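You operate a simulated robot arm through the tools that you are given. There is no shell and no other tool. Be economical: measure what you need, move in short steps, check, and stop when the job is done.

You are at the controls of a simulated two-armed robot. One attempt, no reset.

TASK
Make the rounded white box tight and pump it out.
Fine: seat the rubber stopper in its socket, throw the grey lever tight and shut the lid before lifting the yellow lever; lower it when the window reads EMPTY.

Only the result counts: the job must be done as asked and must still hold three seconds after the hand-in. Knocking over, shifting, dropping, spilling or breaking anything else fails it. A push-on lid holds only when it is set on centred and level and pressed home; a screw cap is set on level and turned clockwise until tight.

THE ROBOT
Two 7-joint arms with fingered hands on one trunk, on a base that drives. Base frame: it is fixed to the floor where the robot stands at the start and does not move with it; the origin is under the middle of the robot, x ahead of it, y to its left, z up. Units: m, degrees, N and s.
The left shoulder is at the start at [0.071, 0.125, 1.167], the right one opposite. With the tool pointing down near the work surface each hand reaches from about 0.4 to 0.8 m from the robot's upright axis, wherever it stands, measured 20 degrees to its own side. Places, roughly: grey lever on the white box [0.7, -0.4, 1]; rounded white box [0.7, -0.2, 0.9]; socket on the white box [0.7, -0.3, 1]; white box lid [0.7, -0.2, 1.1]; yellow lever on the white box [0.6, -0.4, 0.9]. Payload 3.6 kg a hand.
The TCP of each hand is the grasp point between the finger pads, 0.03 m short of the fingertips. In the tool frame z runs along the fingers and y along their closing line. The gripper opens to 0.104 m. The gripper's body begins 0.035 m behind the TCP. The gripper is a hand of 4 fingers: y runs from the thumb to the fingers, the wrist lies at [-0.015, -0.104, -0.178] in the tool frame, and closing takes about 1.5 s.
Orientation is told as [roll, pitch, yaw] about the base's x, y, z axes, in that order, counted from this pose: with the fingers straight down and the wrist toward the robot, the tool's x, y and z point along [0, 1, 0], [1, 0, 0] and [0, 0, -1] of the base frame.

THE INTERFACE
- The arms move only by the tool jog_arm. It takes "left_increments", "right_increments" or both (then of equal length, played together; a hand with none holds still); each is one flat list of numbers, 6 for each row, row after row: the shift along the tool's x, y, z in m, then the turn, a rotation vector about the tool's x, y, z in degrees. In form: [tx, ty, tz, wx, wy, wz, tx, ty, tz, wx, wy, wz, ...]. A call has 1 to 10 rows; each row is the pose to reach, as a shift and turn from the pose commanded when the call began, along the tool's axes at that moment. "left_jaw" and "right_jaw" are, for a hand that has rows, the opening, from 0 (shut) to 1 (fully open), set as the call begins (left out, the last holds). Each row takes 0.2 s and may step no farther than 0.05 m and 8.6 degrees from the row before; otherwise, or with a gripper value out of range, the whole call is refused. Where a pose cannot be reached the arm comes as near as it can. A force on the tool above 40 N (or 10 N above the force at the start of the call, whichever is more), or a blocked arm, ends the call early, and 0.2 s more pass. The fingers move at their own pace (about 0.072 m/s each) and stop on an object; they squeeze with about 33 N. The grip force told is the motor's: it shows also when the fingers shut on nothing. Time passes only in rows, and 0.2 s behind the last, so rows that repeat a pose let the fingers close. The reply holds the time, the measured pose of the TCP, the force on the tool along the base axes, the opening and the grip force, in the units named above and with some noise, with the torque about the TCP (base axes, N m) and any sound that the robot's microphone picked up.
- Cameras (640 x 400 px; columns grow to the right, rows downward): "scene" is now at [0.1758, -0.0442, 1.3228]; the picture's right is [-0.46, -0.89, 0.00], its down [-0.32, 0.16, -0.93] and it looks along [0.83, -0.43, -0.36] (base axes); focal length 214 px, centre (320, 200). "left" rides on the left gripper at [-0.061, -0.092, -0.13] in its tool frame; the picture's right is [-0.81, -0.28, 0.52], its down [0.53, -0.71, 0.46] and it looks along [0.24, 0.64, 0.72] (tool axes); focal length 275 px, centre (320, 200). "right" rides on the right gripper at [0.061, -0.092, -0.13] in its tool frame; the picture's right is [-0.81, 0.28, -0.52], its down [-0.53, -0.71, 0.46] and it looks along [-0.24, 0.65, 0.72] (tool axes); focal length 275 px, centre (320, 200).
- snapshot(camera): a new picture of that camera. It takes no simulated time.
- slide_trunk(by): slides the trunk up (or, below 0, down) by that many m; the arms and the scene camera ride with it, the base frame stays. It gives what a move gives, with no picture.
- drive_base(legs): drives the robot by 1 to 6 legs, each [ahead, left, turn to the left] in m, m and degrees, along the robot's own axes; the way and the turn of a leg run together, so that a leg with both is an arc; at most 1.5 m and 180 degrees a leg. The arms and the cameras ride along, it lands a little off, and it stops where it bumps. It gives what a move gives.
- curl_fingers(index, middle, ring, thumb_bend, thumb_turn, hand): sets how far each is bent, from 0 (flat) to 100 (curled in); at 30 the hand is open as for a grip, at 70 the pads meet at the TCP. One left out holds its place. A second passes; each finger stops where it meets its share of the squeeze, and holds until it gets a number again. A gripper value or a shape takes the hand back. It gives what a move gives, with no picture; readings hold the bend of each and the force on the fingers (four entries, about 0 where the hand has none), thumb and palm. thumb_turn goes from beside the hand (0) to across from the fingers (100), as for a grip.
- preshape(shape, hand): the hand has 4 fingers and takes this shape, open, in about a second: jaw (thumb against the fingers, like two jaws); tri (thumb and two fingers); tip (a fingertip pinch); poke (one finger out to press); point (the index stretched); flat (the hand flat); cup (the hand cupped); fist (a fist). The gripper value then closes the fingers along that shape, each until it touches; the sizes above hold for jaw. It gives what a move gives, with no picture.
- head_to(pan, tilt): turns the head with the scene camera to pan (to the left, within 80 degrees either way) and tilt (down, from -29 to 69), counted from straight ahead of the robot. It gives what a move gives.
- locate(camera, pixels): there is no depth. For up to 12 entries [column, row, z] of the newest picture of that camera ("zoom" is the newest enlarged one), the place [x, y] in the base frame at which the ray of that pixel passes the height z, good to about 0.003 m. It takes no simulated time.
- zoom(camera, box): a new picture of the part [left, top, right, bottom] of that camera's present view, enlarged. It takes no simulated time.
- job_done(): hands the job in; it is judged then, once.

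Keep the steps short. Do not move on a guess: measure, check each grasp and each placing, and mend mistakes. In all there are 80 turns and 70 pictures (those below and enlarged ones count). Leave the grippers open and the arms clear of the work at the hand-in unless told otherwise, and finish with a single line.

The tools are called after "Emit:" as a command line: name --argument value ..., lists and objects as JSON in quotes. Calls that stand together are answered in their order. jog_arm: Moves the arms, as the interface text tells. Its arguments: {"type":"object","properties":{"left_increments":{"type":"array","items":{"type":"number"}},"left_jaw":{"type":"number"},"right_increments":{"type":"array","items":{"type":"number"}},"right_jaw":{"type":"number"}},"required":[]} The other tools are called the same way: slide_trunk (by) slides the trunk up or down; preshape (shape, hand) gives the hand a shape; curl_fingers (index, middle, ring, thumb_bend, thumb_turn, hand) moves the fingers one by one; drive_base (legs) drives the base; head_to (pan, tilt) turns the head that bears the scene camera; snapshot (camera) takes a picture; locate (camera, pixels) gives the place at which the rays of pixels pass given heights; zoom (camera, box) takes an enlarged picture of a part of a camera's view; job_done () hands the job in.

At the start:

```text
clock: 0.0
left_ee_pos: [0.5256, 0.0103, 1.3089]
left_tool_rot: [-0.1, 0.1, 0.0]
left_contact_force: [-0.2, -0.7, -0.3]
left_torque: [0.05, -0.02, 0.02]
left_finger_gap: 0.1036
left_gripper_force: 0.1
left_shape: jaw
left_bend: [30.0, 30.0, 30.0, 30.0, 98.0]
left_finger forces: [0.0, 0.1, 0.0, 0.0, 0.0, 0.0]
right_ee_pos: [0.3375, -0.3462, 1.2049]
right_tool_rot: [0.0, 0.0, 0.0]
right_contact_force: [-0.3, 0.4, -1.1]
right_torque: [0.0, 0.0, -0.01]
right_finger_gap: 0.1035
right_gripper_force: 0.1
right_shape: jaw
right_bend: [30.0, 30.0, 30.0, 30.0, 98.0]
right_finger forces: [0.0, 0.0, 0.0, 0.1, 0.0, 0.0]
trunk travel left (down, up): [-0.4, 0.136]
robot x, y, heading: [-0.0008, 0.001, 0.2]
head pan, tilt: [-27.2, 20.8]
```

scene: 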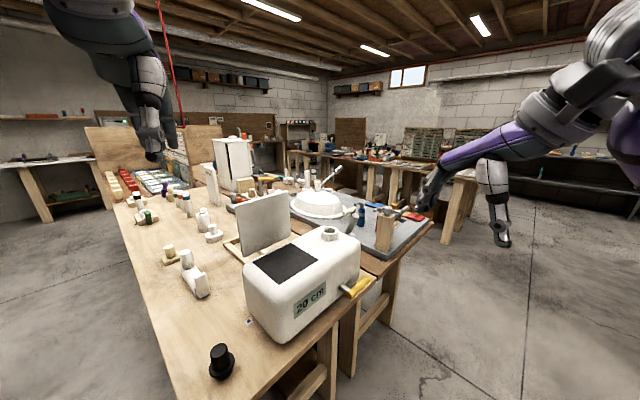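
right: 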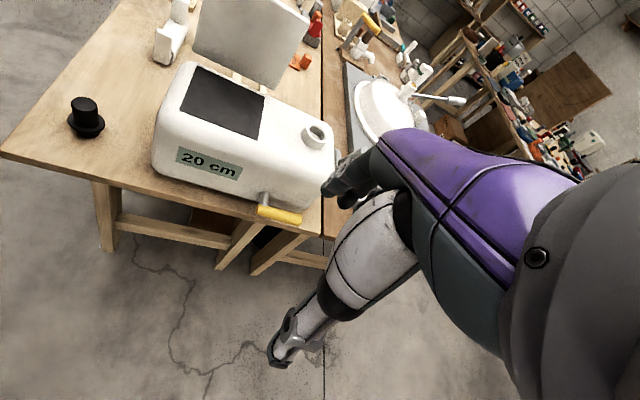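
left: 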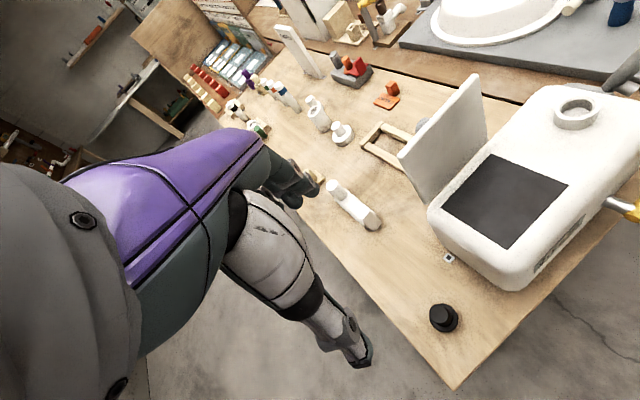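

I see the white box with its lid open, a socket ring on top, the yellow lever at the right front, and a black stopper near the table edge. I'll take enlarged views.

Emit:
zoom --camera "scene" --box '[180, 170, 440, 390]'

Emit:
zoom --camera "right" --box '[50, 40, 370, 240]'

Emit:
zoom --camera "left" --box '[380, 50, 640, 350]'

```text
1.82 times, centred on (310, 280) of scene
```

zoom: 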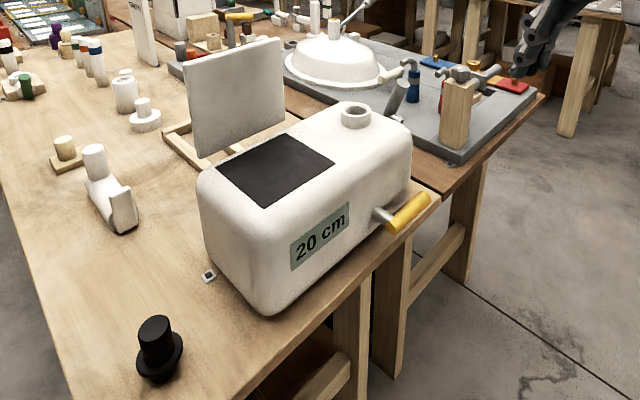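

```text
2.00 times, centred on (210, 140) of right
```

zoom: 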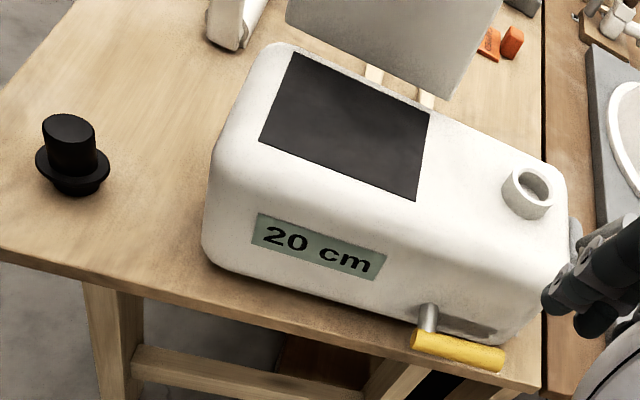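

```text
1.33 times, centred on (510, 200) of left
```

zoom: 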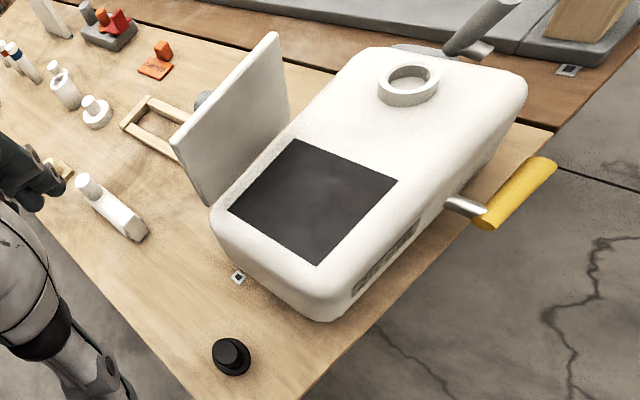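

Measuring heights by matching features between cameras: stopper top, socket ring, box corners.

Emit:
locate --camera "scene" --pixels '[[219, 348.6, 0.8], [219, 348.6, 0.9], [330, 230.5, 0.95], [330, 230.5, 1.05], [221, 374, 0.75], [221, 374, 0.85], [280, 343, 0.75], [280, 343, 0.85], [279, 283, 0.95], [279, 283, 1.05], [370, 283, 0.85], [370, 283, 0.95]]'

Emit:
locate --camera "left" --pixels '[[441, 313, 0.8], [441, 313, 0.9], [578, 108, 0.95], [578, 108, 1.05], [443, 320, 0.75], [443, 320, 0.85], [508, 248, 0.95], [508, 248, 1.05], [449, 258, 0.75], [449, 258, 0.85]]'

Emit:
locate --camera "right" --pixels '[[84, 103, 0.8], [84, 103, 0.9], [316, 132, 0.95], [316, 132, 1.05], [88, 133, 0.75], [88, 133, 0.85], [257, 140, 0.95], [257, 140, 1.05], [180, 106, 0.95], [180, 106, 1.05]]'

```text
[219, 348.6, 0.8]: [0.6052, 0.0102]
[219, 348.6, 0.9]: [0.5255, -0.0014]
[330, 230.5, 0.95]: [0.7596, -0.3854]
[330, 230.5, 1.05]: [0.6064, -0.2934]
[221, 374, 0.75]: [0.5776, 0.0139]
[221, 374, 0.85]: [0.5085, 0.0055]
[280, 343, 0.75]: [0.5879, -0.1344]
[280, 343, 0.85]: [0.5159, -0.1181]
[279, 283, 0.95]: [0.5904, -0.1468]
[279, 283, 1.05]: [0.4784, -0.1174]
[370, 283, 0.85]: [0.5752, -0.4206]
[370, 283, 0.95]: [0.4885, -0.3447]
```

```text
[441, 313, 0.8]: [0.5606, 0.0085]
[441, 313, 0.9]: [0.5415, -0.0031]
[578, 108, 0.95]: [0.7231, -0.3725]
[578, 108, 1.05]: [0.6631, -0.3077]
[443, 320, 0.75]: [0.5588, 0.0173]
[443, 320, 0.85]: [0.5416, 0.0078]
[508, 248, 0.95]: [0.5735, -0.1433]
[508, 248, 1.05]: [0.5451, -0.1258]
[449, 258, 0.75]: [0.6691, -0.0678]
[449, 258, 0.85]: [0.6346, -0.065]
```

```text
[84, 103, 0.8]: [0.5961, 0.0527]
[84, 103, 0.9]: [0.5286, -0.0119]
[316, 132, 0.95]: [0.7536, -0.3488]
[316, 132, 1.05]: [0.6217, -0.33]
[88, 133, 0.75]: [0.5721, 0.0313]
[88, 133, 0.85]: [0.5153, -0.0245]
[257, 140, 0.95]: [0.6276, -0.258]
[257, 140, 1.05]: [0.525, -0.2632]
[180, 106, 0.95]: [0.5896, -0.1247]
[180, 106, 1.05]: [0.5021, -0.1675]
```

Emit:
locate --camera "scene" --pixels '[[253, 265, 0.97], [279.6, 284, 0.97], [318, 259, 0.97], [293, 243, 0.97], [236, 194, 1.15], [288, 191, 1.15], [242, 256, 1.0], [291, 231, 1.0], [343, 286, 0.88], [371, 278, 0.88], [360, 228, 0.97], [276, 340, 0.79]]'

Emit:
zoom --camera "scene" --box '[280, 180, 420, 310]'

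Emit:
zoom --camera "left" --box '[540, 50, 640, 230]'

```text
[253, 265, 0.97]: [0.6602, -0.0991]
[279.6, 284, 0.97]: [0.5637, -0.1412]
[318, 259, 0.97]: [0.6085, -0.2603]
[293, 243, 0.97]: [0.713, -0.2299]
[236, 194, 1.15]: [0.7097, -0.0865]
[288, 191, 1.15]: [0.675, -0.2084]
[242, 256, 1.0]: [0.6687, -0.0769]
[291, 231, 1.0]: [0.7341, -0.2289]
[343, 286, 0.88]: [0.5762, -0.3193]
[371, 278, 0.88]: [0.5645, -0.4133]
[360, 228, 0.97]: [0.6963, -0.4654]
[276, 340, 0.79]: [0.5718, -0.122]
```

```text
3.08 times, centred on (350, 245) of scene
```

zoom: 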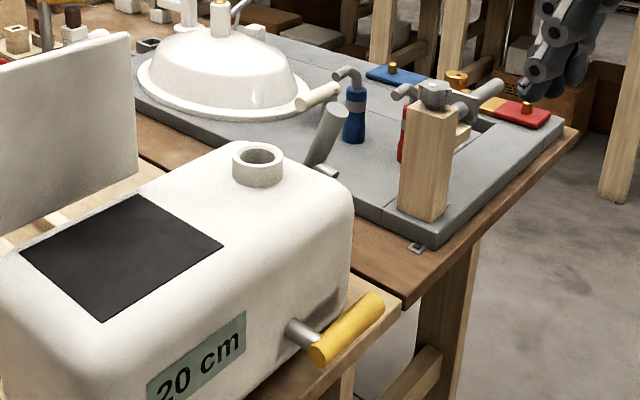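

```text
2.22 times, centred on (590, 140) of left
```

zoom: 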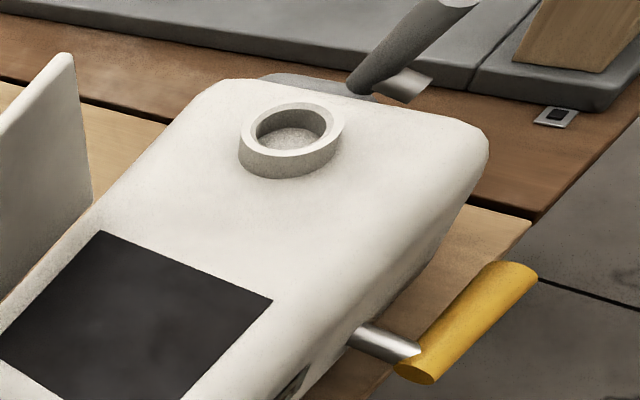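

The box sits about 21° yawed: top at z≈0.97, socket at about (0.70,-0.348), stopper at about (0.55,0.0) with its top at z≈0.874. Next I move the left hand aside and bring the right hand above the stopper, staying high.

Emit:
jog_arm --left_increments '[0.03, 0, 0, 0, 0, 0, 0.06, 0, 0, 0, 0, 0, 0.09, 0, 0, 0, 0, 0, 0.12, 0, 0, 0, 0, 0, 0.15, 0, 0, 0, 0, 0, 0.18, 0, 0, 0, 0, 0, 0.21, 0, 0, 0, 0, 0, 0.24, 0, 0, 0, 0, 0, 0.27, 0, 0, 0, 0, 0, 0.3, 0, 0, 0, 0, 0]' --right_increments '[0.034, 0.021, 0, 0, 0, 0, 0.068, 0.042, 0, 0, 0, 0, 0.102, 0.063, 0, 0, 0, 0, 0.136, 0.084, 0, 0, 0, 0, 0.17, 0.105, 0, 0, 0, 0, 0.204, 0.126, 0, 0, 0, 0, 0.238, 0.147, 0, 0, 0, 0, 0.272, 0.168, 0, 0, 0, 0, 0.306, 0.189, 0, 0, 0, 0, 0.34, 0.21, 0.0, 0, 0, 0]'

Emit:
snapshot --camera "right"

Emit:
zoom --camera "scene" --box '[160, 180, 400, 390]'

```text
clock: 2.2
left_ee_pos: [0.5224, 0.3113, 1.3088]
left_tool_rot: [0.0, 0.0, -0.1]
left_contact_force: [0.3, -0.2, -0.1]
left_torque: [0.02, 0.02, 0.01]
left_finger_gap: 0.1038
left_gripper_force: 0.0
left_shape: jaw
left_bend: [30.0, 30.0, 30.0, 30.0, 98.0]
left_finger forces: [0.1, 0.1, 0.0, 0.1, 0.0, 0.0]
right_ee_pos: [0.5172, -0.0648, 1.2058]
right_tool_rot: [0.1, 0.0, 0.0]
right_contact_force: [0.0, 1.3, -0.8]
right_torque: [0.0, 0.02, -0.01]
right_finger_gap: 0.1038
right_gripper_force: 0.1
right_shape: jaw
right_bend: [30.0, 30.0, 30.0, 30.0, 98.0]
right_finger forces: [0.0, 0.1, 0.0, 0.0, 0.0, 0.0]
right hand out of reach, approached as far as the arm can: row 9, 10
trunk travel left (down, up): [-0.4, 0.136]
robot x, y, heading: [0.0006, -0.0023, 0.0]
head pan, tilt: [-27.2, 20.8]
```

```text
61 pictures are left
```

right: 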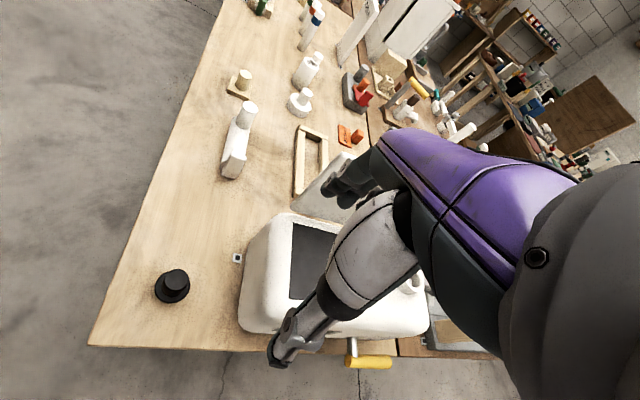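

```text
1.90 times, centred on (280, 285) of scene
```

zoom: 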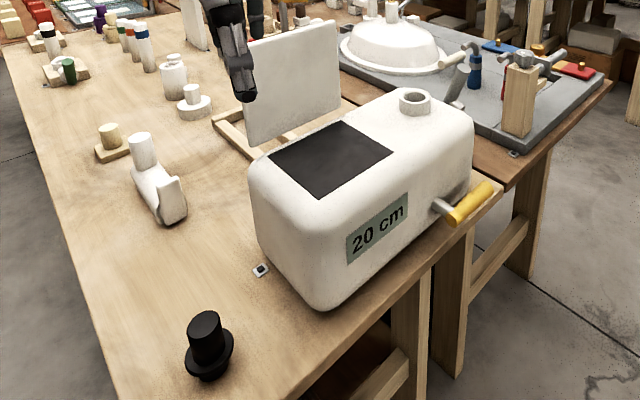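

The right arm runs out of reach inward, at y≈-0.06. I'll drive 0.17 m left so the stopper lies in the right arm's zone.

Emit:
drive_base --legs '[[0, 0.17, 0]]'

Emit:
snapshot --camera "right"

```text
clock: 4.3
left_ee_pos: [0.5232, 0.4788, 1.3083]
left_tool_rot: [0.0, 0.1, -0.1]
left_contact_force: [-0.1, 0.2, 0.6]
left_torque: [0.0, 0.0, 0.0]
left_finger_gap: 0.1037
left_gripper_force: 0.1
left_shape: jaw
left_bend: [30.0, 30.0, 30.0, 30.0, 98.0]
left_finger forces: [0.1, 0.0, 0.0, 0.0, 0.0, 0.0]
right_ee_pos: [0.5182, 0.1033, 1.2046]
right_tool_rot: [0.0, 0.0, -0.1]
right_contact_force: [0.6, -0.5, -0.2]
right_torque: [0.02, 0.02, 0.01]
right_finger_gap: 0.1039
right_gripper_force: 0.0
right_shape: jaw
right_bend: [30.0, 30.0, 30.0, 30.0, 98.0]
right_finger forces: [0.1, 0.1, 0.1, 0.1, 0.0, 0.0]
trunk travel left (down, up): [-0.4, 0.136]
robot x, y, heading: [0.0003, 0.1687, -0.5]
head pan, tilt: [-27.2, 20.8]
```

```text
59 pictures are left
```

right: 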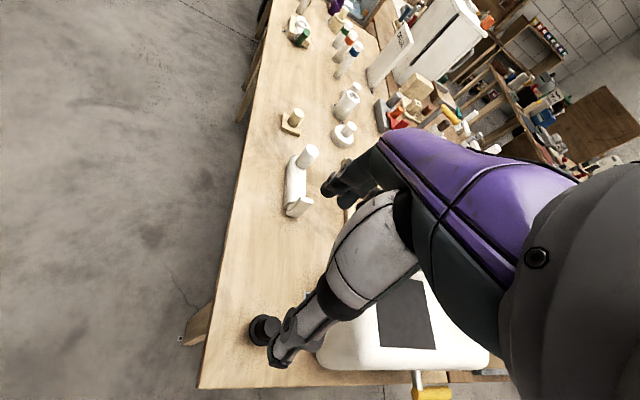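

Emit:
locate --camera "right" --pixels '[[261, 326, 0.874], [264, 331, 0.82]]'

Emit:
jog_arm --right_increments '[-0.035, 0.01, 0.03, 0, 0, 0, -0.07, 0.02, 0.06, 0, 0, 0, -0.1, 0.03, 0.1, 0, 0, 0, -0.1, 0.03, 0.14, 0, 0, 0]'

Emit:
snapshot --camera "right"

Emit:
snapshot --camera "scene"

```text
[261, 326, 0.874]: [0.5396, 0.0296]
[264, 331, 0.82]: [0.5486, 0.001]
```

```text
refused: row 3 steps farther than a row can; nothing moved
```

```text
58 pictures are left
```

right: 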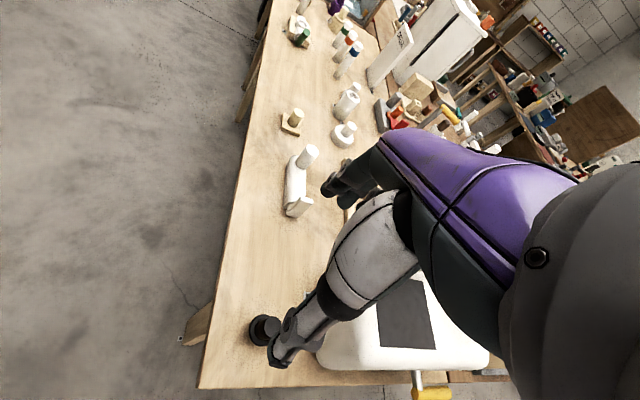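

```text
57 pictures are left
```

scene: 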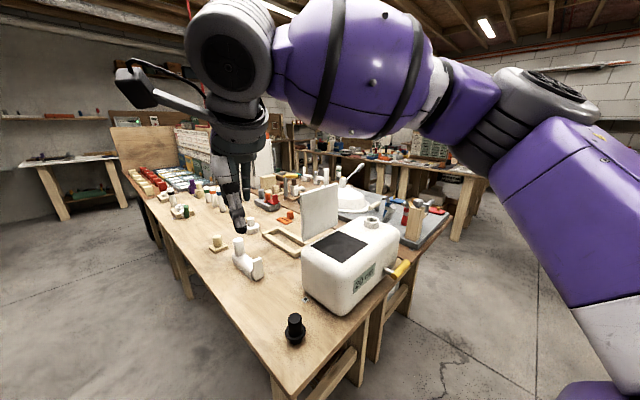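

Row step was too long; I'll use shorter steps. I also refine the stopper position from the scene camera.

Emit:
locate --camera "scene" --pixels '[[294, 318, 0.874], [295, 334, 0.81], [297, 343, 0.79]]'

Emit:
jog_arm --right_increments '[-0.03, 0.008, 0.03, 0, 0, 0, -0.06, 0.016, 0.06, 0, 0, 0, -0.085, 0.024, 0.09, 0, 0, 0, -0.1, 0.03, 0.12, 0, 0, 0, -0.1, 0.03, 0.16, 0, 0, 0]'

Emit:
snapshot --camera "right"

Emit:
zoom --camera "scene" --box '[230, 250, 390, 380]'

```text
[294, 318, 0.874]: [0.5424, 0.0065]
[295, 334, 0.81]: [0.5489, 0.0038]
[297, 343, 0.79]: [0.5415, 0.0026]
```

```text
clock: 5.5
left_ee_pos: [0.5234, 0.4791, 1.307]
left_tool_rot: [0.0, 0.0, -0.1]
left_contact_force: [-0.8, 1.2, -0.8]
left_torque: [0.03, -0.04, 0.0]
left_finger_gap: 0.1037
left_gripper_force: 0.1
left_shape: jaw
left_bend: [30.0, 30.0, 30.0, 30.0, 98.0]
left_finger forces: [0.0, 0.0, 0.0, 0.0, 0.0, 0.0]
right_ee_pos: [0.5465, 0.0062, 1.0458]
right_tool_rot: [0.0, 0.0, 0.0]
right_contact_force: [-0.5, 0.1, -0.4]
right_torque: [-0.01, -0.02, 0.03]
right_finger_gap: 0.1038
right_gripper_force: 0.0
right_shape: jaw
right_bend: [30.0, 30.0, 30.0, 30.0, 98.0]
right_finger forces: [0.0, 0.0, 0.0, 0.0, 0.0, 0.1]
trunk travel left (down, up): [-0.4, 0.136]
robot x, y, heading: [0.0026, 0.1667, -0.3]
head pan, tilt: [-27.2, 20.8]
```

```text
56 pictures are left
```

right: 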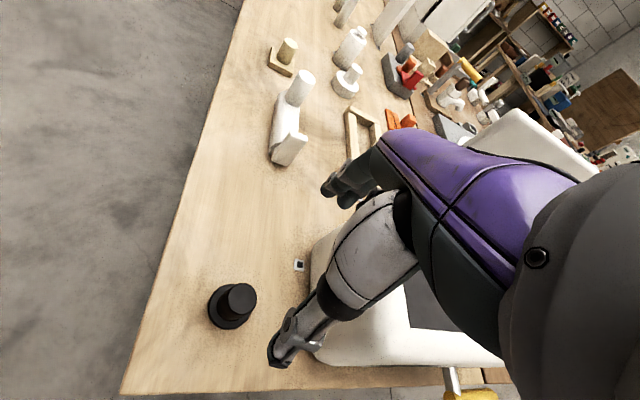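

```text
3.08 times, centred on (310, 315) of scene
```

zoom: 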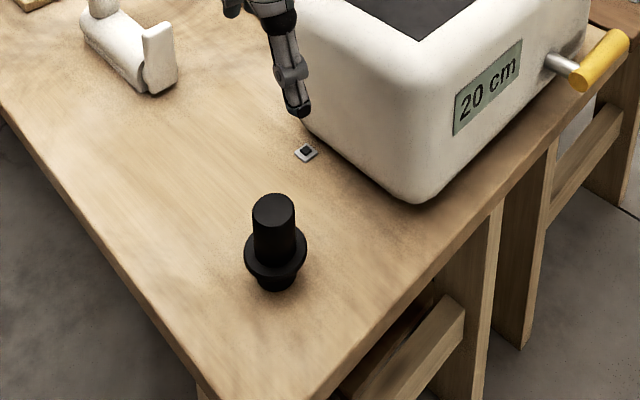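

Emit:
locate --camera "right" --pixels '[[236, 299, 0.874], [231, 309, 0.82], [285, 350, 1.015]]'

Emit:
locate --camera "zoom" --pixels '[[273, 210, 0.874], [276, 247, 0.83], [278, 275, 0.8], [300, 112, 1.015], [252, 210, 0.874], [296, 210, 0.874], [244, 258, 0.83], [307, 248, 0.83]]'

```text
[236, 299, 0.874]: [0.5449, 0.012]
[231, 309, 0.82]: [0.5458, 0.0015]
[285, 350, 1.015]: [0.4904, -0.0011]
```

```text
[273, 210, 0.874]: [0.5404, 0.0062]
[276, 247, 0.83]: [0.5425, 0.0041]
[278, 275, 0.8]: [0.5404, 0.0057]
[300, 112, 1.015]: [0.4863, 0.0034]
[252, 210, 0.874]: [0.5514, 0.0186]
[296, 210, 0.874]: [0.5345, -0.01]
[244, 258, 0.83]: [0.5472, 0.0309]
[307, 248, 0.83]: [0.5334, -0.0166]
```

The stopper axis is at about (0.543, 0.005): knob z≈0.835–0.876, flange below. I descend around the knob with the hand open, to TCP z≈0.868.

Emit:
jog_arm --right_increments '[0, -0.003, 0.04, 0, 0, 0, 0, -0.003, 0.08, 0, 0, 0, 0, -0.003, 0.12, 0, 0, 0, 0, -0.003, 0.15, 0, 0, 0, 0, -0.003, 0.178, 0, 0, 0]'

Emit:
snapshot --camera "right"

Emit:
zoom --camera "scene" --box '[230, 250, 390, 380]'

```text
clock: 6.7
left_ee_pos: [0.5247, 0.4785, 1.308]
left_tool_rot: [0.0, 0.0, -0.1]
left_contact_force: [0.3, -1.1, -0.4]
left_torque: [0.0, -0.02, -0.03]
left_finger_gap: 0.1037
left_gripper_force: 0.1
left_shape: jaw
left_bend: [30.0, 30.0, 30.0, 30.0, 98.0]
left_finger forces: [0.1, 0.0, 0.0, 0.0, 0.0, 0.0]
right_ee_pos: [0.5436, 0.0049, 0.8658]
right_tool_rot: [0.1, 0.0, 0.0]
right_contact_force: [-0.1, -0.3, -0.1]
right_torque: [-0.02, 0.01, -0.05]
right_finger_gap: 0.1039
right_gripper_force: 0.0
right_shape: jaw
right_bend: [30.0, 30.0, 30.0, 30.0, 98.0]
right_finger forces: [0.0, 0.0, 0.0, 0.0, 0.0, 0.1]
trunk travel left (down, up): [-0.4, 0.136]
robot x, y, heading: [-0.0014, 0.1675, -0.1]
head pan, tilt: [-27.2, 20.8]
```

```text
54 pictures are left
```

right: 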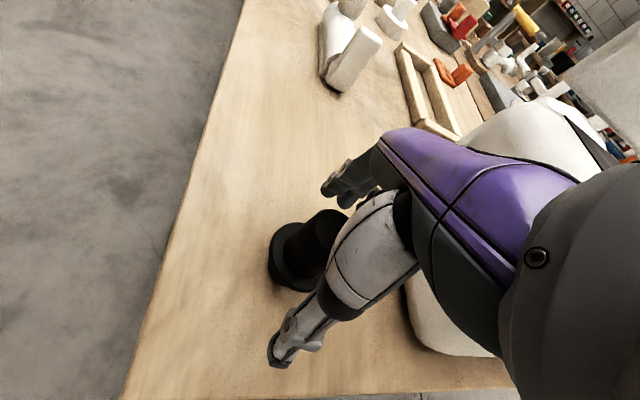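

```text
3.08 times, centred on (310, 315) of scene
```

zoom: 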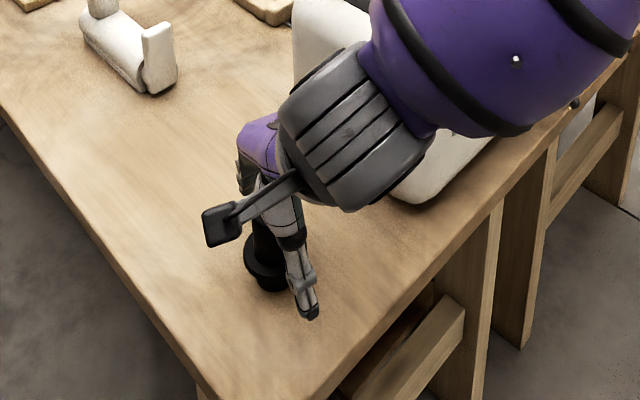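

The knob is between thumb and fingers. I close.

Emit:
jog_arm --right_increments '[0, -0.003, 0, 0, 0, 0, 0, -0.003, 0, 0, 0, 0, 0, -0.003, 0, 0, 0, 0, 0, -0.003, 0, 0, 0, 0, 0, -0.003, 0, 0, 0, 0, 0, -0.003, 0, 0, 0, 0, 0, -0.003, 0, 0, 0, 0]' --right_jaw 0

Emit:
snapshot --camera "right"

Emit:
zoom --camera "scene" --box '[230, 250, 390, 380]'

```text
clock: 8.3
left_ee_pos: [0.5237, 0.4778, 1.3062]
left_tool_rot: [0.0, 0.0, 0.0]
left_contact_force: [0.6, 0.2, 0.9]
left_torque: [0.04, -0.01, 0.02]
left_finger_gap: 0.1035
left_gripper_force: 0.0
left_shape: jaw
left_bend: [30.0, 30.0, 30.0, 30.0, 98.0]
left_finger forces: [0.0, 0.0, 0.0, 0.0, 0.0, 0.0]
right_ee_pos: [0.5409, 0.0056, 0.8654]
right_tool_rot: [0.0, 0.0, -0.1]
right_contact_force: [-0.2, -0.6, -0.1]
right_torque: [0.01, -0.01, -0.02]
right_finger_gap: 0.0267
right_gripper_force: 32.7
right_shape: jaw
right_bend: [74.0, 56.0, 58.0, 76.0, 100.0]
right_finger forces: [18.3, 8.5, 0.0, 0.1, 28.1, 0.0]
trunk travel left (down, up): [-0.4, 0.136]
robot x, y, heading: [0.0024, 0.1672, 0.3]
head pan, tilt: [-27.2, 20.8]
```

```text
52 pictures are left
```

right: 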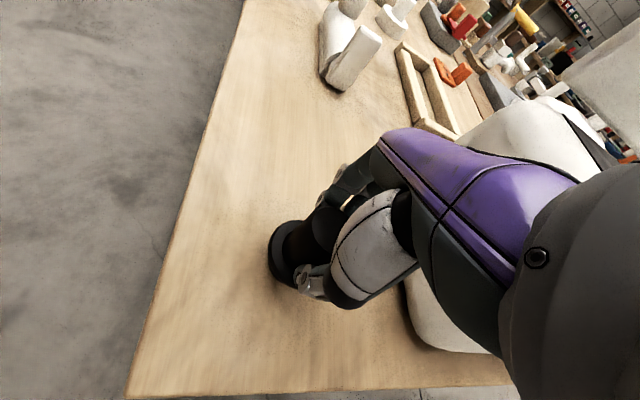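

```text
3.08 times, centred on (310, 315) of scene
```

zoom: 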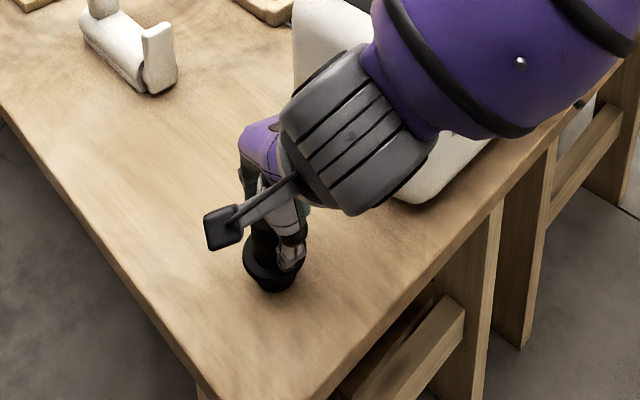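

The grip is off-centre: only index and middle carry load, and the knob sits to the left (+x tool side). I reopen, shift 8 mm along tool +x and close again.

Emit:
jog_arm --right_increments '[0, 0, 0, 0, 0, 0, 0, 0, 0, 0, 0, 0, 0, 0, 0, 0, 0, 0, 0, 0, 0, 0, 0, 0, 0.004, 0, 0, 0, 0, 0, 0.008, 0, 0, 0, 0, 0]' --right_jaw 1

Emit:
jog_arm --right_increments '[0, 0, 0, 0, 0, 0, 0, 0, 0, 0, 0, 0, 0, 0, 0, 0, 0, 0, 0, 0, 0, 0, 0, 0, 0, 0, 0, 0, 0, 0, 0, 0, 0, 0, 0, 0, 0, 0, 0, 0, 0, 0]' --right_jaw 0

Emit:
snapshot --camera "right"

```text
clock: 9.7
left_ee_pos: [0.5232, 0.4796, 1.3064]
left_tool_rot: [0.0, 0.0, -0.2]
left_contact_force: [0.4, -0.5, 0.2]
left_torque: [-0.04, 0.0, -0.02]
left_finger_gap: 0.1037
left_gripper_force: 0.1
left_shape: jaw
left_bend: [30.0, 30.0, 30.0, 30.0, 98.0]
left_finger forces: [0.0, 0.1, 0.0, 0.0, 0.0, 0.0]
right_ee_pos: [0.5409, 0.0121, 0.8665]
right_tool_rot: [-0.1, 0.1, -0.1]
right_contact_force: [0.3, 1.1, 0.2]
right_torque: [0.0, 0.01, -0.04]
right_finger_gap: 0.1036
right_gripper_force: 0.1
right_shape: jaw
right_bend: [30.0, 30.0, 30.0, 30.0, 98.0]
right_finger forces: [0.0, 0.0, 0.1, 0.0, 0.0, 0.0]
trunk travel left (down, up): [-0.4, 0.136]
robot x, y, heading: [-0.0007, 0.1725, -0.2]
head pan, tilt: [-27.2, 20.8]
```

```text
clock: 11.3
left_ee_pos: [0.5241, 0.4792, 1.3077]
left_tool_rot: [0.0, 0.0, -0.2]
left_contact_force: [-0.1, 0.6, -0.6]
left_torque: [-0.01, -0.02, -0.01]
left_finger_gap: 0.1036
left_gripper_force: 0.1
left_shape: jaw
left_bend: [30.0, 30.0, 30.0, 30.0, 98.0]
left_finger forces: [0.0, 0.0, 0.0, 0.1, 0.0, 0.0]
right_ee_pos: [0.5426, 0.0127, 0.8666]
right_tool_rot: [0.1, 0.1, -0.1]
right_contact_force: [-0.4, -0.4, -0.4]
right_torque: [0.04, -0.02, 0.01]
right_finger_gap: 0.0252
right_gripper_force: 32.9
right_shape: jaw
right_bend: [73.0, 51.0, 58.0, 76.0, 100.0]
right_finger forces: [13.4, 11.2, 0.5, 0.1, 27.2, 0.0]
trunk travel left (down, up): [-0.4, 0.136]
robot x, y, heading: [-0.0026, 0.1688, -0.1]
head pan, tilt: [-27.2, 20.8]
```

```text
50 pictures are left
```

right: 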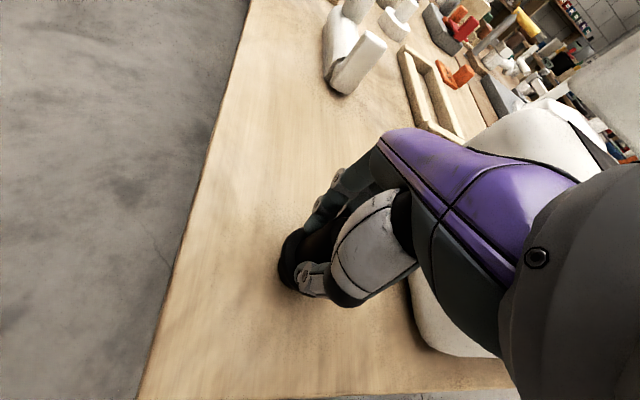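

Now two fingers share the load. I lift 5 cm and check.

Emit:
jog_arm --right_increments '[0, 0, -0.02, 0, 0, 0, 0, 0, -0.05, 0, 0, 0, 0, 0, -0.09, 0, 0, 0, 0, 0, -0.13, 0, 0, 0, 0, 0, -0.17, 0, 0, 0]'

Emit:
snapshot --camera "scene"

Emit:
snapshot --camera "right"

```text
clock: 12.5
left_ee_pos: [0.5229, 0.4792, 1.3088]
left_tool_rot: [-0.1, -0.1, -0.1]
left_contact_force: [0.5, 0.6, -0.7]
left_torque: [0.0, 0.01, 0.02]
left_finger_gap: 0.1038
left_gripper_force: 0.0
left_shape: jaw
left_bend: [30.0, 30.0, 30.0, 30.0, 98.0]
left_finger forces: [0.1, 0.1, 0.1, 0.0, 0.1, 0.1]
right_ee_pos: [0.541, 0.0151, 1.0387]
right_tool_rot: [0.0, 0.0, 0.1]
right_contact_force: [-0.4, 0.0, -0.8]
right_torque: [0.0, -0.02, 0.0]
right_finger_gap: 0.0248
right_gripper_force: 33.0
right_shape: jaw
right_bend: [73.0, 51.0, 60.0, 76.0, 100.0]
right_finger forces: [13.6, 10.3, 1.9, 0.0, 27.6, 0.0]
trunk travel left (down, up): [-0.4, 0.136]
robot x, y, heading: [0.0001, 0.1714, -0.1]
head pan, tilt: [-27.2, 20.8]
```

```text
49 pictures are left
```

scene: 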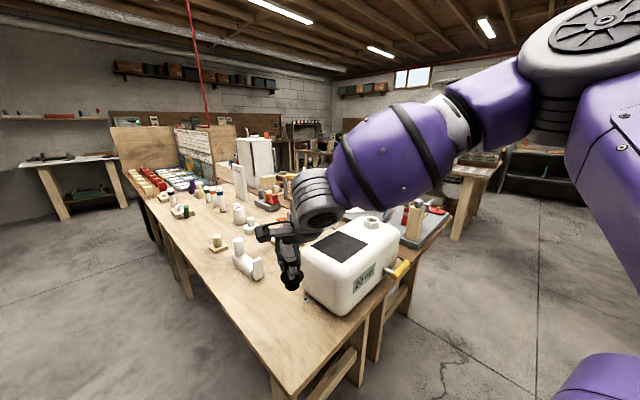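

```text
48 pictures are left
```

right: 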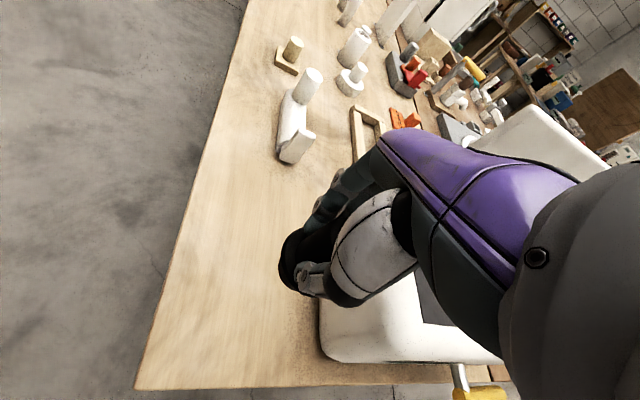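

The stopper is held and lifted. I raise to about z 1.19 and pull back, clear of the lid, then drive right.

Emit:
jog_arm --right_increments '[0, -0.015, -0.04, 0, 0, 0, 0, -0.03, -0.08, 0, 0, 0, 0, -0.045, -0.115, 0, 0, 0, 0, -0.06, -0.15, 0, 0, 0]'

Emit:
drive_base --legs '[[0, -0.36, 0]]'

Emit:
head_to --pan -22 --tilt 30

Emit:
snapshot --camera "scene"

Emit:
snapshot --camera "right"

```text
clock: 13.5
left_ee_pos: [0.5223, 0.4784, 1.3071]
left_tool_rot: [-0.1, 0.0, -0.1]
left_contact_force: [-0.3, -0.6, -0.5]
left_torque: [-0.02, -0.02, 0.0]
left_finger_gap: 0.1038
left_gripper_force: 0.0
left_shape: jaw
left_bend: [30.0, 30.0, 30.0, 30.0, 98.0]
left_finger forces: [0.1, 0.0, 0.1, 0.0, 0.0, 0.0]
right_ee_pos: [0.4806, 0.0117, 1.1883]
right_tool_rot: [0.0, 0.0, 0.0]
right_contact_force: [0.3, -0.1, -0.2]
right_torque: [0.0, 0.01, 0.02]
right_finger_gap: 0.025
right_gripper_force: 33.4
right_shape: jaw
right_bend: [73.0, 51.0, 60.0, 76.0, 100.0]
right_finger forces: [13.9, 10.4, 2.2, 0.1, 27.3, 0.0]
trunk travel left (down, up): [-0.4, 0.136]
robot x, y, heading: [0.0002, 0.1687, -0.2]
head pan, tilt: [-27.2, 20.8]
```

```text
clock: 17.3
left_ee_pos: [0.5232, 0.1136, 1.3078]
left_tool_rot: [0.0, 0.0, -0.3]
left_contact_force: [0.0, -0.8, 0.7]
left_torque: [0.02, 0.01, -0.02]
left_finger_gap: 0.1038
left_gripper_force: 0.1
left_shape: jaw
left_bend: [30.0, 30.0, 30.0, 30.0, 98.0]
left_finger forces: [0.1, 0.1, 0.0, 0.0, 0.0, 0.0]
right_ee_pos: [0.4816, -0.3534, 1.1876]
right_tool_rot: [0.0, 0.0, -0.2]
right_contact_force: [-0.6, 0.1, -0.7]
right_torque: [0.01, 0.0, 0.01]
right_finger_gap: 0.0251
right_gripper_force: 32.9
right_shape: jaw
right_bend: [73.0, 51.0, 60.0, 76.0, 100.0]
right_finger forces: [14.0, 10.3, 2.1, 0.0, 27.4, 0.2]
trunk travel left (down, up): [-0.4, 0.136]
robot x, y, heading: [0.0014, -0.1943, -0.5]
head pan, tilt: [-27.2, 20.8]
```

```text
clock: 18.0
left_ee_pos: [0.5223, 0.1133, 1.3071]
left_tool_rot: [0.0, 0.0, -0.3]
left_contact_force: [0.1, 0.1, 0.1]
left_torque: [-0.01, 0.02, -0.01]
left_finger_gap: 0.1038
left_gripper_force: 0.0
left_shape: jaw
left_bend: [30.0, 30.0, 30.0, 30.0, 98.0]
left_finger forces: [0.1, 0.0, 0.0, 0.0, 0.0, 0.0]
right_ee_pos: [0.4828, -0.3543, 1.1877]
right_tool_rot: [0.0, -0.1, -0.2]
right_contact_force: [0.1, 0.4, -0.6]
right_torque: [-0.02, 0.02, -0.03]
right_finger_gap: 0.0247
right_gripper_force: 33.1
right_shape: jaw
right_bend: [73.0, 51.0, 60.0, 76.0, 100.0]
right_finger forces: [13.8, 10.4, 2.1, 0.1, 27.4, 0.0]
trunk travel left (down, up): [-0.4, 0.136]
robot x, y, heading: [-0.0004, -0.1931, -0.1]
head pan, tilt: [-22.0, 30.0]
```

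```text
47 pictures are left
```

scene: 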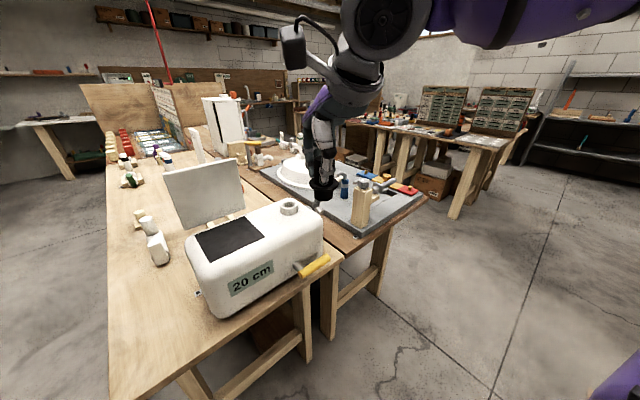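

```text
46 pictures are left
```

right: 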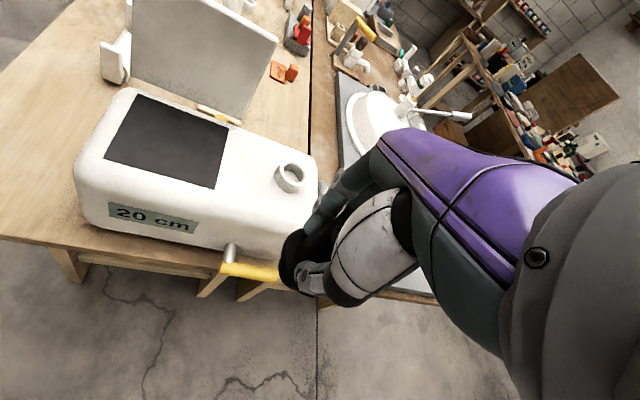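

Emit:
zoom --camera "scene" --box '[240, 140, 380, 230]'

Emit:
locate --camera "right" --pixels '[[290, 176, 0.98], [290, 176, 0.99], [290, 176, 1.0]]'

Emit:
locate --camera "scene" --pixels '[[289, 205, 0.98], [289, 205, 0.99], [289, 205, 1.0]]'

```text
4.44 times, centred on (310, 185) of scene
```

zoom: 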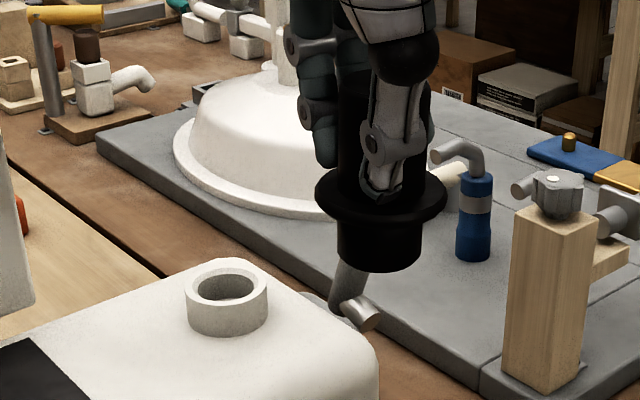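

```text
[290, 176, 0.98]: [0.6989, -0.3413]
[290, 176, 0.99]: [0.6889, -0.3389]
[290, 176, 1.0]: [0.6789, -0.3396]
```

```text
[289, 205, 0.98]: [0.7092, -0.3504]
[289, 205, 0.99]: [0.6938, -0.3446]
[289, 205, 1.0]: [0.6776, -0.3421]
```

I locate the held stopper's flange and bottom relative to the TCP.

Emit:
locate --camera "zoom" --pixels '[[381, 193, 1.145], [379, 245, 1.115], [227, 285, 0.99], [316, 195, 1.145], [446, 195, 1.145], [337, 245, 1.115], [421, 245, 1.115], [186, 285, 0.99], [268, 285, 0.99]]'

Emit:
zoom --camera "right" --box '[220, 140, 420, 320]'

Emit:
snapshot --camera "left"

```text
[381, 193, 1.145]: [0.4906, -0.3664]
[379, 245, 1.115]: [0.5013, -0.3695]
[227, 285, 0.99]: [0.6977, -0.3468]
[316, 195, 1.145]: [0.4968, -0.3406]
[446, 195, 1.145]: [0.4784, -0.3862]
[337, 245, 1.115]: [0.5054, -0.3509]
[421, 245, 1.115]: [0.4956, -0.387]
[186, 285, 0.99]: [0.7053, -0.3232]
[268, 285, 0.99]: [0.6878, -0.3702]
```

```text
2.22 times, centred on (320, 230) of right
```

zoom: 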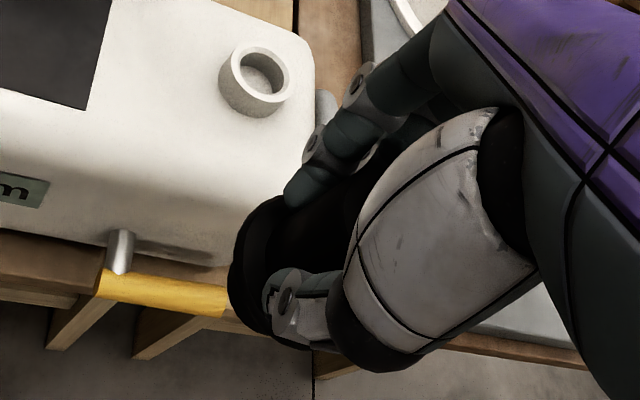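

```text
43 pictures are left
```

left: 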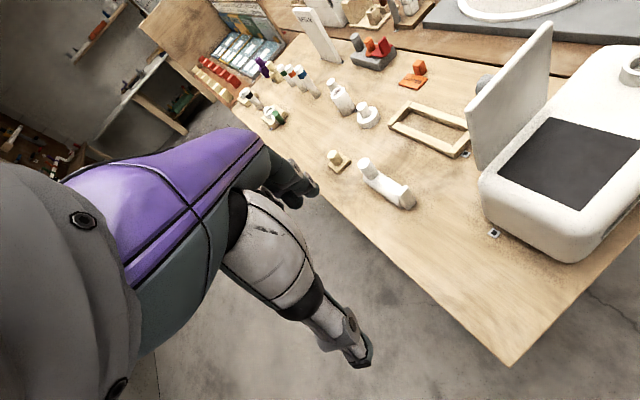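

Stopper offset from TCP is about (+0.002,-0.011). I move above the socket (centre about (0.695,-0.345)), keeping the stopper's bottom about 3 cm above the rim.

Emit:
jog_arm --right_increments '[0.004, 0.042, 0, 0, 0, 0, 0.008, 0.084, 0, 0, 0, 0, 0.012, 0.126, 0.01, 0, 0, 0, 0.016, 0.168, 0.03, 0, 0, 0, 0.02, 0.19, 0.06, 0, 0, 0, 0.02, 0.211, 0.09, 0, 0, 0]'

Emit:
zoom --camera "scene" --box '[240, 150, 340, 230]'

Emit:
zoom --camera "right" --box '[220, 190, 400, 320]'

```text
clock: 19.4
left_ee_pos: [0.5222, 0.115, 1.3072]
left_tool_rot: [0.0, 0.0, -0.3]
left_contact_force: [-0.3, -0.4, 0.2]
left_torque: [-0.01, -0.03, 0.02]
left_finger_gap: 0.1035
left_gripper_force: 0.0
left_shape: jaw
left_bend: [30.0, 30.0, 30.0, 30.0, 98.0]
left_finger forces: [0.0, 0.0, 0.1, 0.0, 0.0, 0.2]
right_ee_pos: [0.6686, -0.3578, 1.1313]
right_tool_rot: [0.0, 0.0, -0.3]
right_contact_force: [0.1, -0.5, -0.7]
right_torque: [0.01, 0.0, 0.0]
right_finger_gap: 0.025
right_gripper_force: 33.2
right_shape: jaw
right_bend: [73.0, 51.0, 60.0, 76.0, 100.0]
right_finger forces: [14.6, 11.0, 2.3, 0.1, 27.2, 0.0]
right hand out of reach, approached as far as the arm can: row 4, 5, 6
trunk travel left (down, up): [-0.4, 0.136]
robot x, y, heading: [-0.0025, -0.1953, -0.1]
head pan, tilt: [-22.0, 30.0]
```

```text
5.00 times, centred on (290, 190) of scene
```

zoom: 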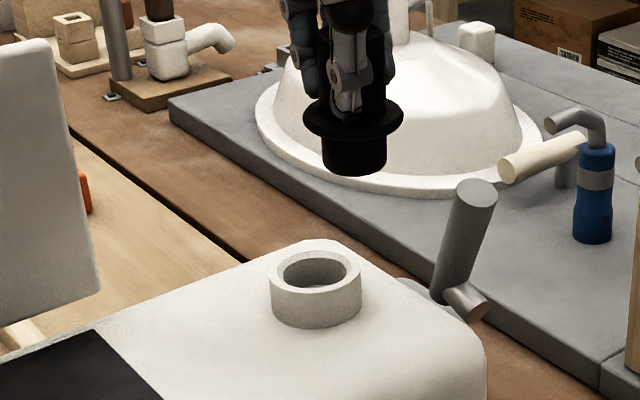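

```text
3.08 times, centred on (310, 255) of right
```

zoom: 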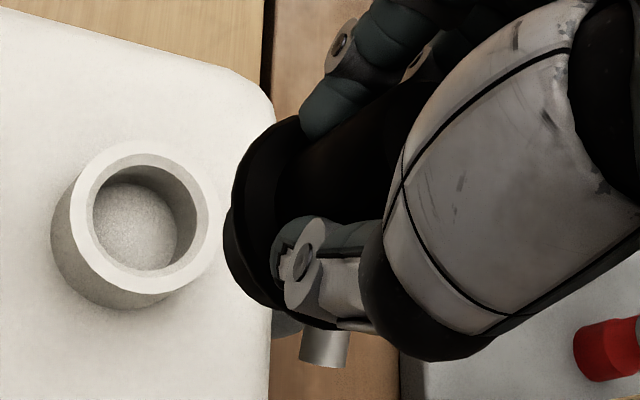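

The arm is at its forward limit. I pull back and up, then drive 0.12 m ahead.

Emit:
jog_arm --right_increments '[0, -0.03, -0.03, 0, 0, 0, 0, -0.06, -0.06, 0, 0, 0, 0, -0.09, -0.09, 0, 0, 0, 0, -0.12, -0.1, 0, 0, 0]'

Emit:
drive_base --legs '[[0.12, 0, 0]]'

```text
clock: 20.4
left_ee_pos: [0.5219, 0.1128, 1.3079]
left_tool_rot: [0.0, 0.1, -0.4]
left_contact_force: [-0.6, 0.0, -0.9]
left_torque: [-0.04, 0.04, 0.02]
left_finger_gap: 0.1036
left_gripper_force: 0.1
left_shape: jaw
left_bend: [30.0, 30.0, 30.0, 30.0, 98.0]
left_finger forces: [0.0, 0.0, 0.1, 0.0, 0.0, 0.0]
right_ee_pos: [0.5474, -0.3584, 1.2302]
right_tool_rot: [0.1, 0.0, -0.2]
right_contact_force: [-1.0, -0.1, -1.0]
right_torque: [0.02, -0.01, 0.02]
right_finger_gap: 0.0247
right_gripper_force: 33.4
right_shape: jaw
right_bend: [73.0, 51.0, 60.0, 76.0, 100.0]
right_finger forces: [14.9, 11.3, 2.2, 0.1, 27.0, 0.0]
trunk travel left (down, up): [-0.4, 0.136]
robot x, y, heading: [-0.0012, -0.1921, -0.1]
head pan, tilt: [-22.0, 30.0]
```

```text
clock: 21.6
left_ee_pos: [0.6419, 0.1119, 1.3063]
left_tool_rot: [0.0, 0.0, -0.3]
left_contact_force: [-0.3, -0.7, -0.7]
left_torque: [-0.03, 0.02, 0.03]
left_finger_gap: 0.1038
left_gripper_force: 0.0
left_shape: jaw
left_bend: [30.0, 30.0, 30.0, 30.0, 98.0]
left_finger forces: [0.0, 0.0, 0.0, 0.1, 0.1, 0.1]
right_ee_pos: [0.6657, -0.3584, 1.23]
right_tool_rot: [0.0, -0.1, -0.3]
right_contact_force: [0.0, 0.1, -0.5]
right_torque: [0.0, 0.0, 0.03]
right_finger_gap: 0.0245
right_gripper_force: 32.4
right_shape: jaw
right_bend: [73.0, 51.0, 60.0, 76.0, 100.0]
right_finger forces: [14.8, 11.4, 2.3, 0.0, 27.0, 0.0]
trunk travel left (down, up): [-0.4, 0.136]
robot x, y, heading: [0.1156, -0.1909, -0.5]
head pan, tilt: [-22.0, 30.0]
```

Now to TCP about (0.693,-0.334,1.10): shift +0.024 y, +0.027 x and down 0.13.

Emit:
jog_arm --right_increments '[0.012, 0.014, 0.03, 0, 0, 0, 0.024, 0.027, 0.06, 0, 0, 0, 0.024, 0.027, 0.1, 0, 0, 0, 0.024, 0.027, 0.13, 0, 0, 0]'

Emit:
head_to --pan -16 --tilt 38

Emit:
snapshot --camera "scene"

Emit:
zoom --camera "right" --box '[220, 190, 400, 320]'

```text
clock: 22.6
left_ee_pos: [0.6413, 0.1128, 1.3058]
left_tool_rot: [0.0, 0.0, -0.5]
left_contact_force: [-0.2, -0.9, -0.5]
left_torque: [-0.02, 0.0, -0.01]
left_finger_gap: 0.1036
left_gripper_force: 0.0
left_shape: jaw
left_bend: [30.0, 30.0, 30.0, 30.0, 98.0]
left_finger forces: [0.1, 0.0, 0.1, 0.0, 0.0, 0.1]
right_ee_pos: [0.6942, -0.3353, 1.0988]
right_tool_rot: [0.1, -0.2, -0.3]
right_contact_force: [0.8, -0.3, -1.0]
right_torque: [0.02, 0.03, -0.03]
right_finger_gap: 0.0246
right_gripper_force: 33.4
right_shape: jaw
right_bend: [73.0, 51.0, 60.0, 76.0, 100.0]
right_finger forces: [15.0, 11.4, 2.5, 0.0, 26.9, 0.0]
trunk travel left (down, up): [-0.4, 0.136]
robot x, y, heading: [0.1164, -0.1947, -0.2]
head pan, tilt: [-22.0, 30.0]
```

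```text
clock: 23.3
left_ee_pos: [0.6424, 0.1117, 1.3075]
left_tool_rot: [0.0, 0.0, -0.4]
left_contact_force: [0.0, -0.4, -0.5]
left_torque: [0.01, -0.01, 0.01]
left_finger_gap: 0.1035
left_gripper_force: 0.0
left_shape: jaw
left_bend: [30.0, 30.0, 30.0, 30.0, 98.0]
left_finger forces: [0.1, 0.0, 0.0, 0.0, 0.0, 0.1]
right_ee_pos: [0.6942, -0.3364, 1.0994]
right_tool_rot: [0.0, 0.0, -0.2]
right_contact_force: [0.3, 0.3, -1.0]
right_torque: [-0.02, 0.01, -0.03]
right_finger_gap: 0.025
right_gripper_force: 32.8
right_shape: jaw
right_bend: [73.0, 51.0, 60.0, 76.0, 100.0]
right_finger forces: [15.1, 11.4, 2.6, 0.0, 27.0, 0.1]
trunk travel left (down, up): [-0.4, 0.136]
robot x, y, heading: [0.1222, -0.1923, -0.1]
head pan, tilt: [-16.0, 38.0]
```

```text
40 pictures are left
```

scene: 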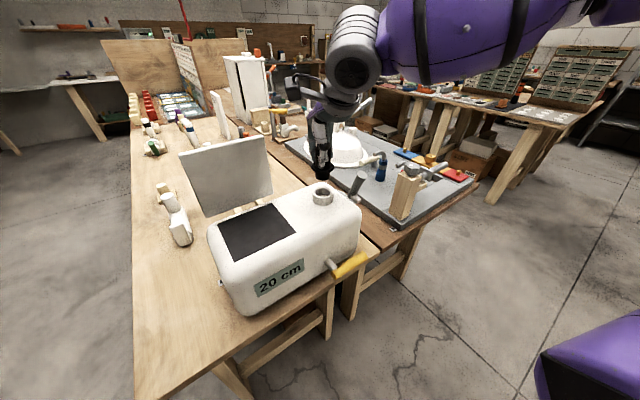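

```text
3.08 times, centred on (310, 255) of right
```

zoom: 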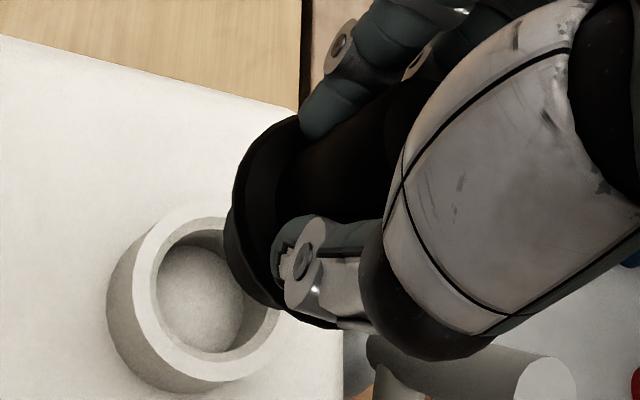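

Emit:
zoom --camera "scene" --box '[272, 140, 372, 220]'

Emit:
locate --camera "right" --pixels '[[271, 270, 0.99], [272, 270, 1.0]]'

```text
5.00 times, centred on (322, 180) of scene
```

zoom: 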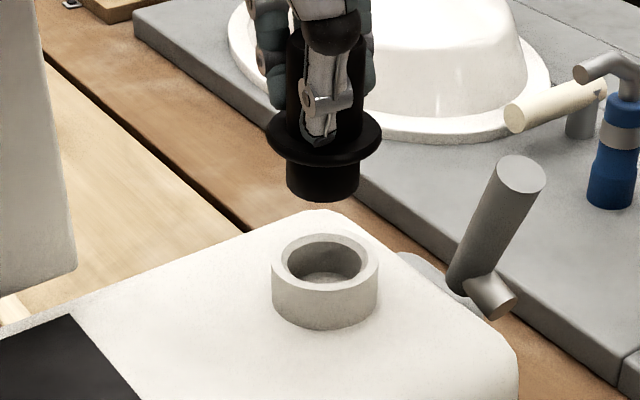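

```text
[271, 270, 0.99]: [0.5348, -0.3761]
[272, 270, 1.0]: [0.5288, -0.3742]
```

Emit:
locate --camera "zoom" --pixels '[[325, 261, 0.985], [325, 261, 0.99], [325, 261, 0.995], [323, 185, 1.02], [323, 185, 1.03], [324, 136, 1.055]]'

Emit:
zoom --camera "right" --box '[220, 190, 400, 320]'

Emit:
locate --camera "zoom" --pixels '[[200, 296, 0.985], [200, 296, 0.99], [200, 296, 0.995], [285, 212, 1.055]]'

```text
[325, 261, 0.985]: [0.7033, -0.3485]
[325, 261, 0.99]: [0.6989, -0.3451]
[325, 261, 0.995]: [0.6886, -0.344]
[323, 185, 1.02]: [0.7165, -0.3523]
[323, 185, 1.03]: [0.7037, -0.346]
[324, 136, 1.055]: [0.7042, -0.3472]
```

```text
3.08 times, centred on (310, 255) of right
```

zoom: 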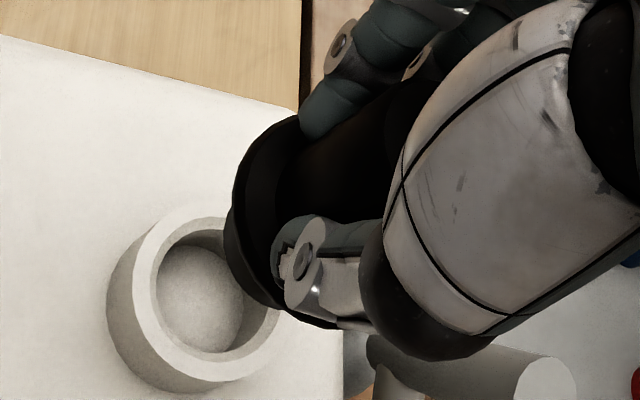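

```text
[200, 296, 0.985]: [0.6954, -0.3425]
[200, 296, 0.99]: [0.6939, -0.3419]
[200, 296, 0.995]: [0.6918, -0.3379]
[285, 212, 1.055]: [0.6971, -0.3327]
```

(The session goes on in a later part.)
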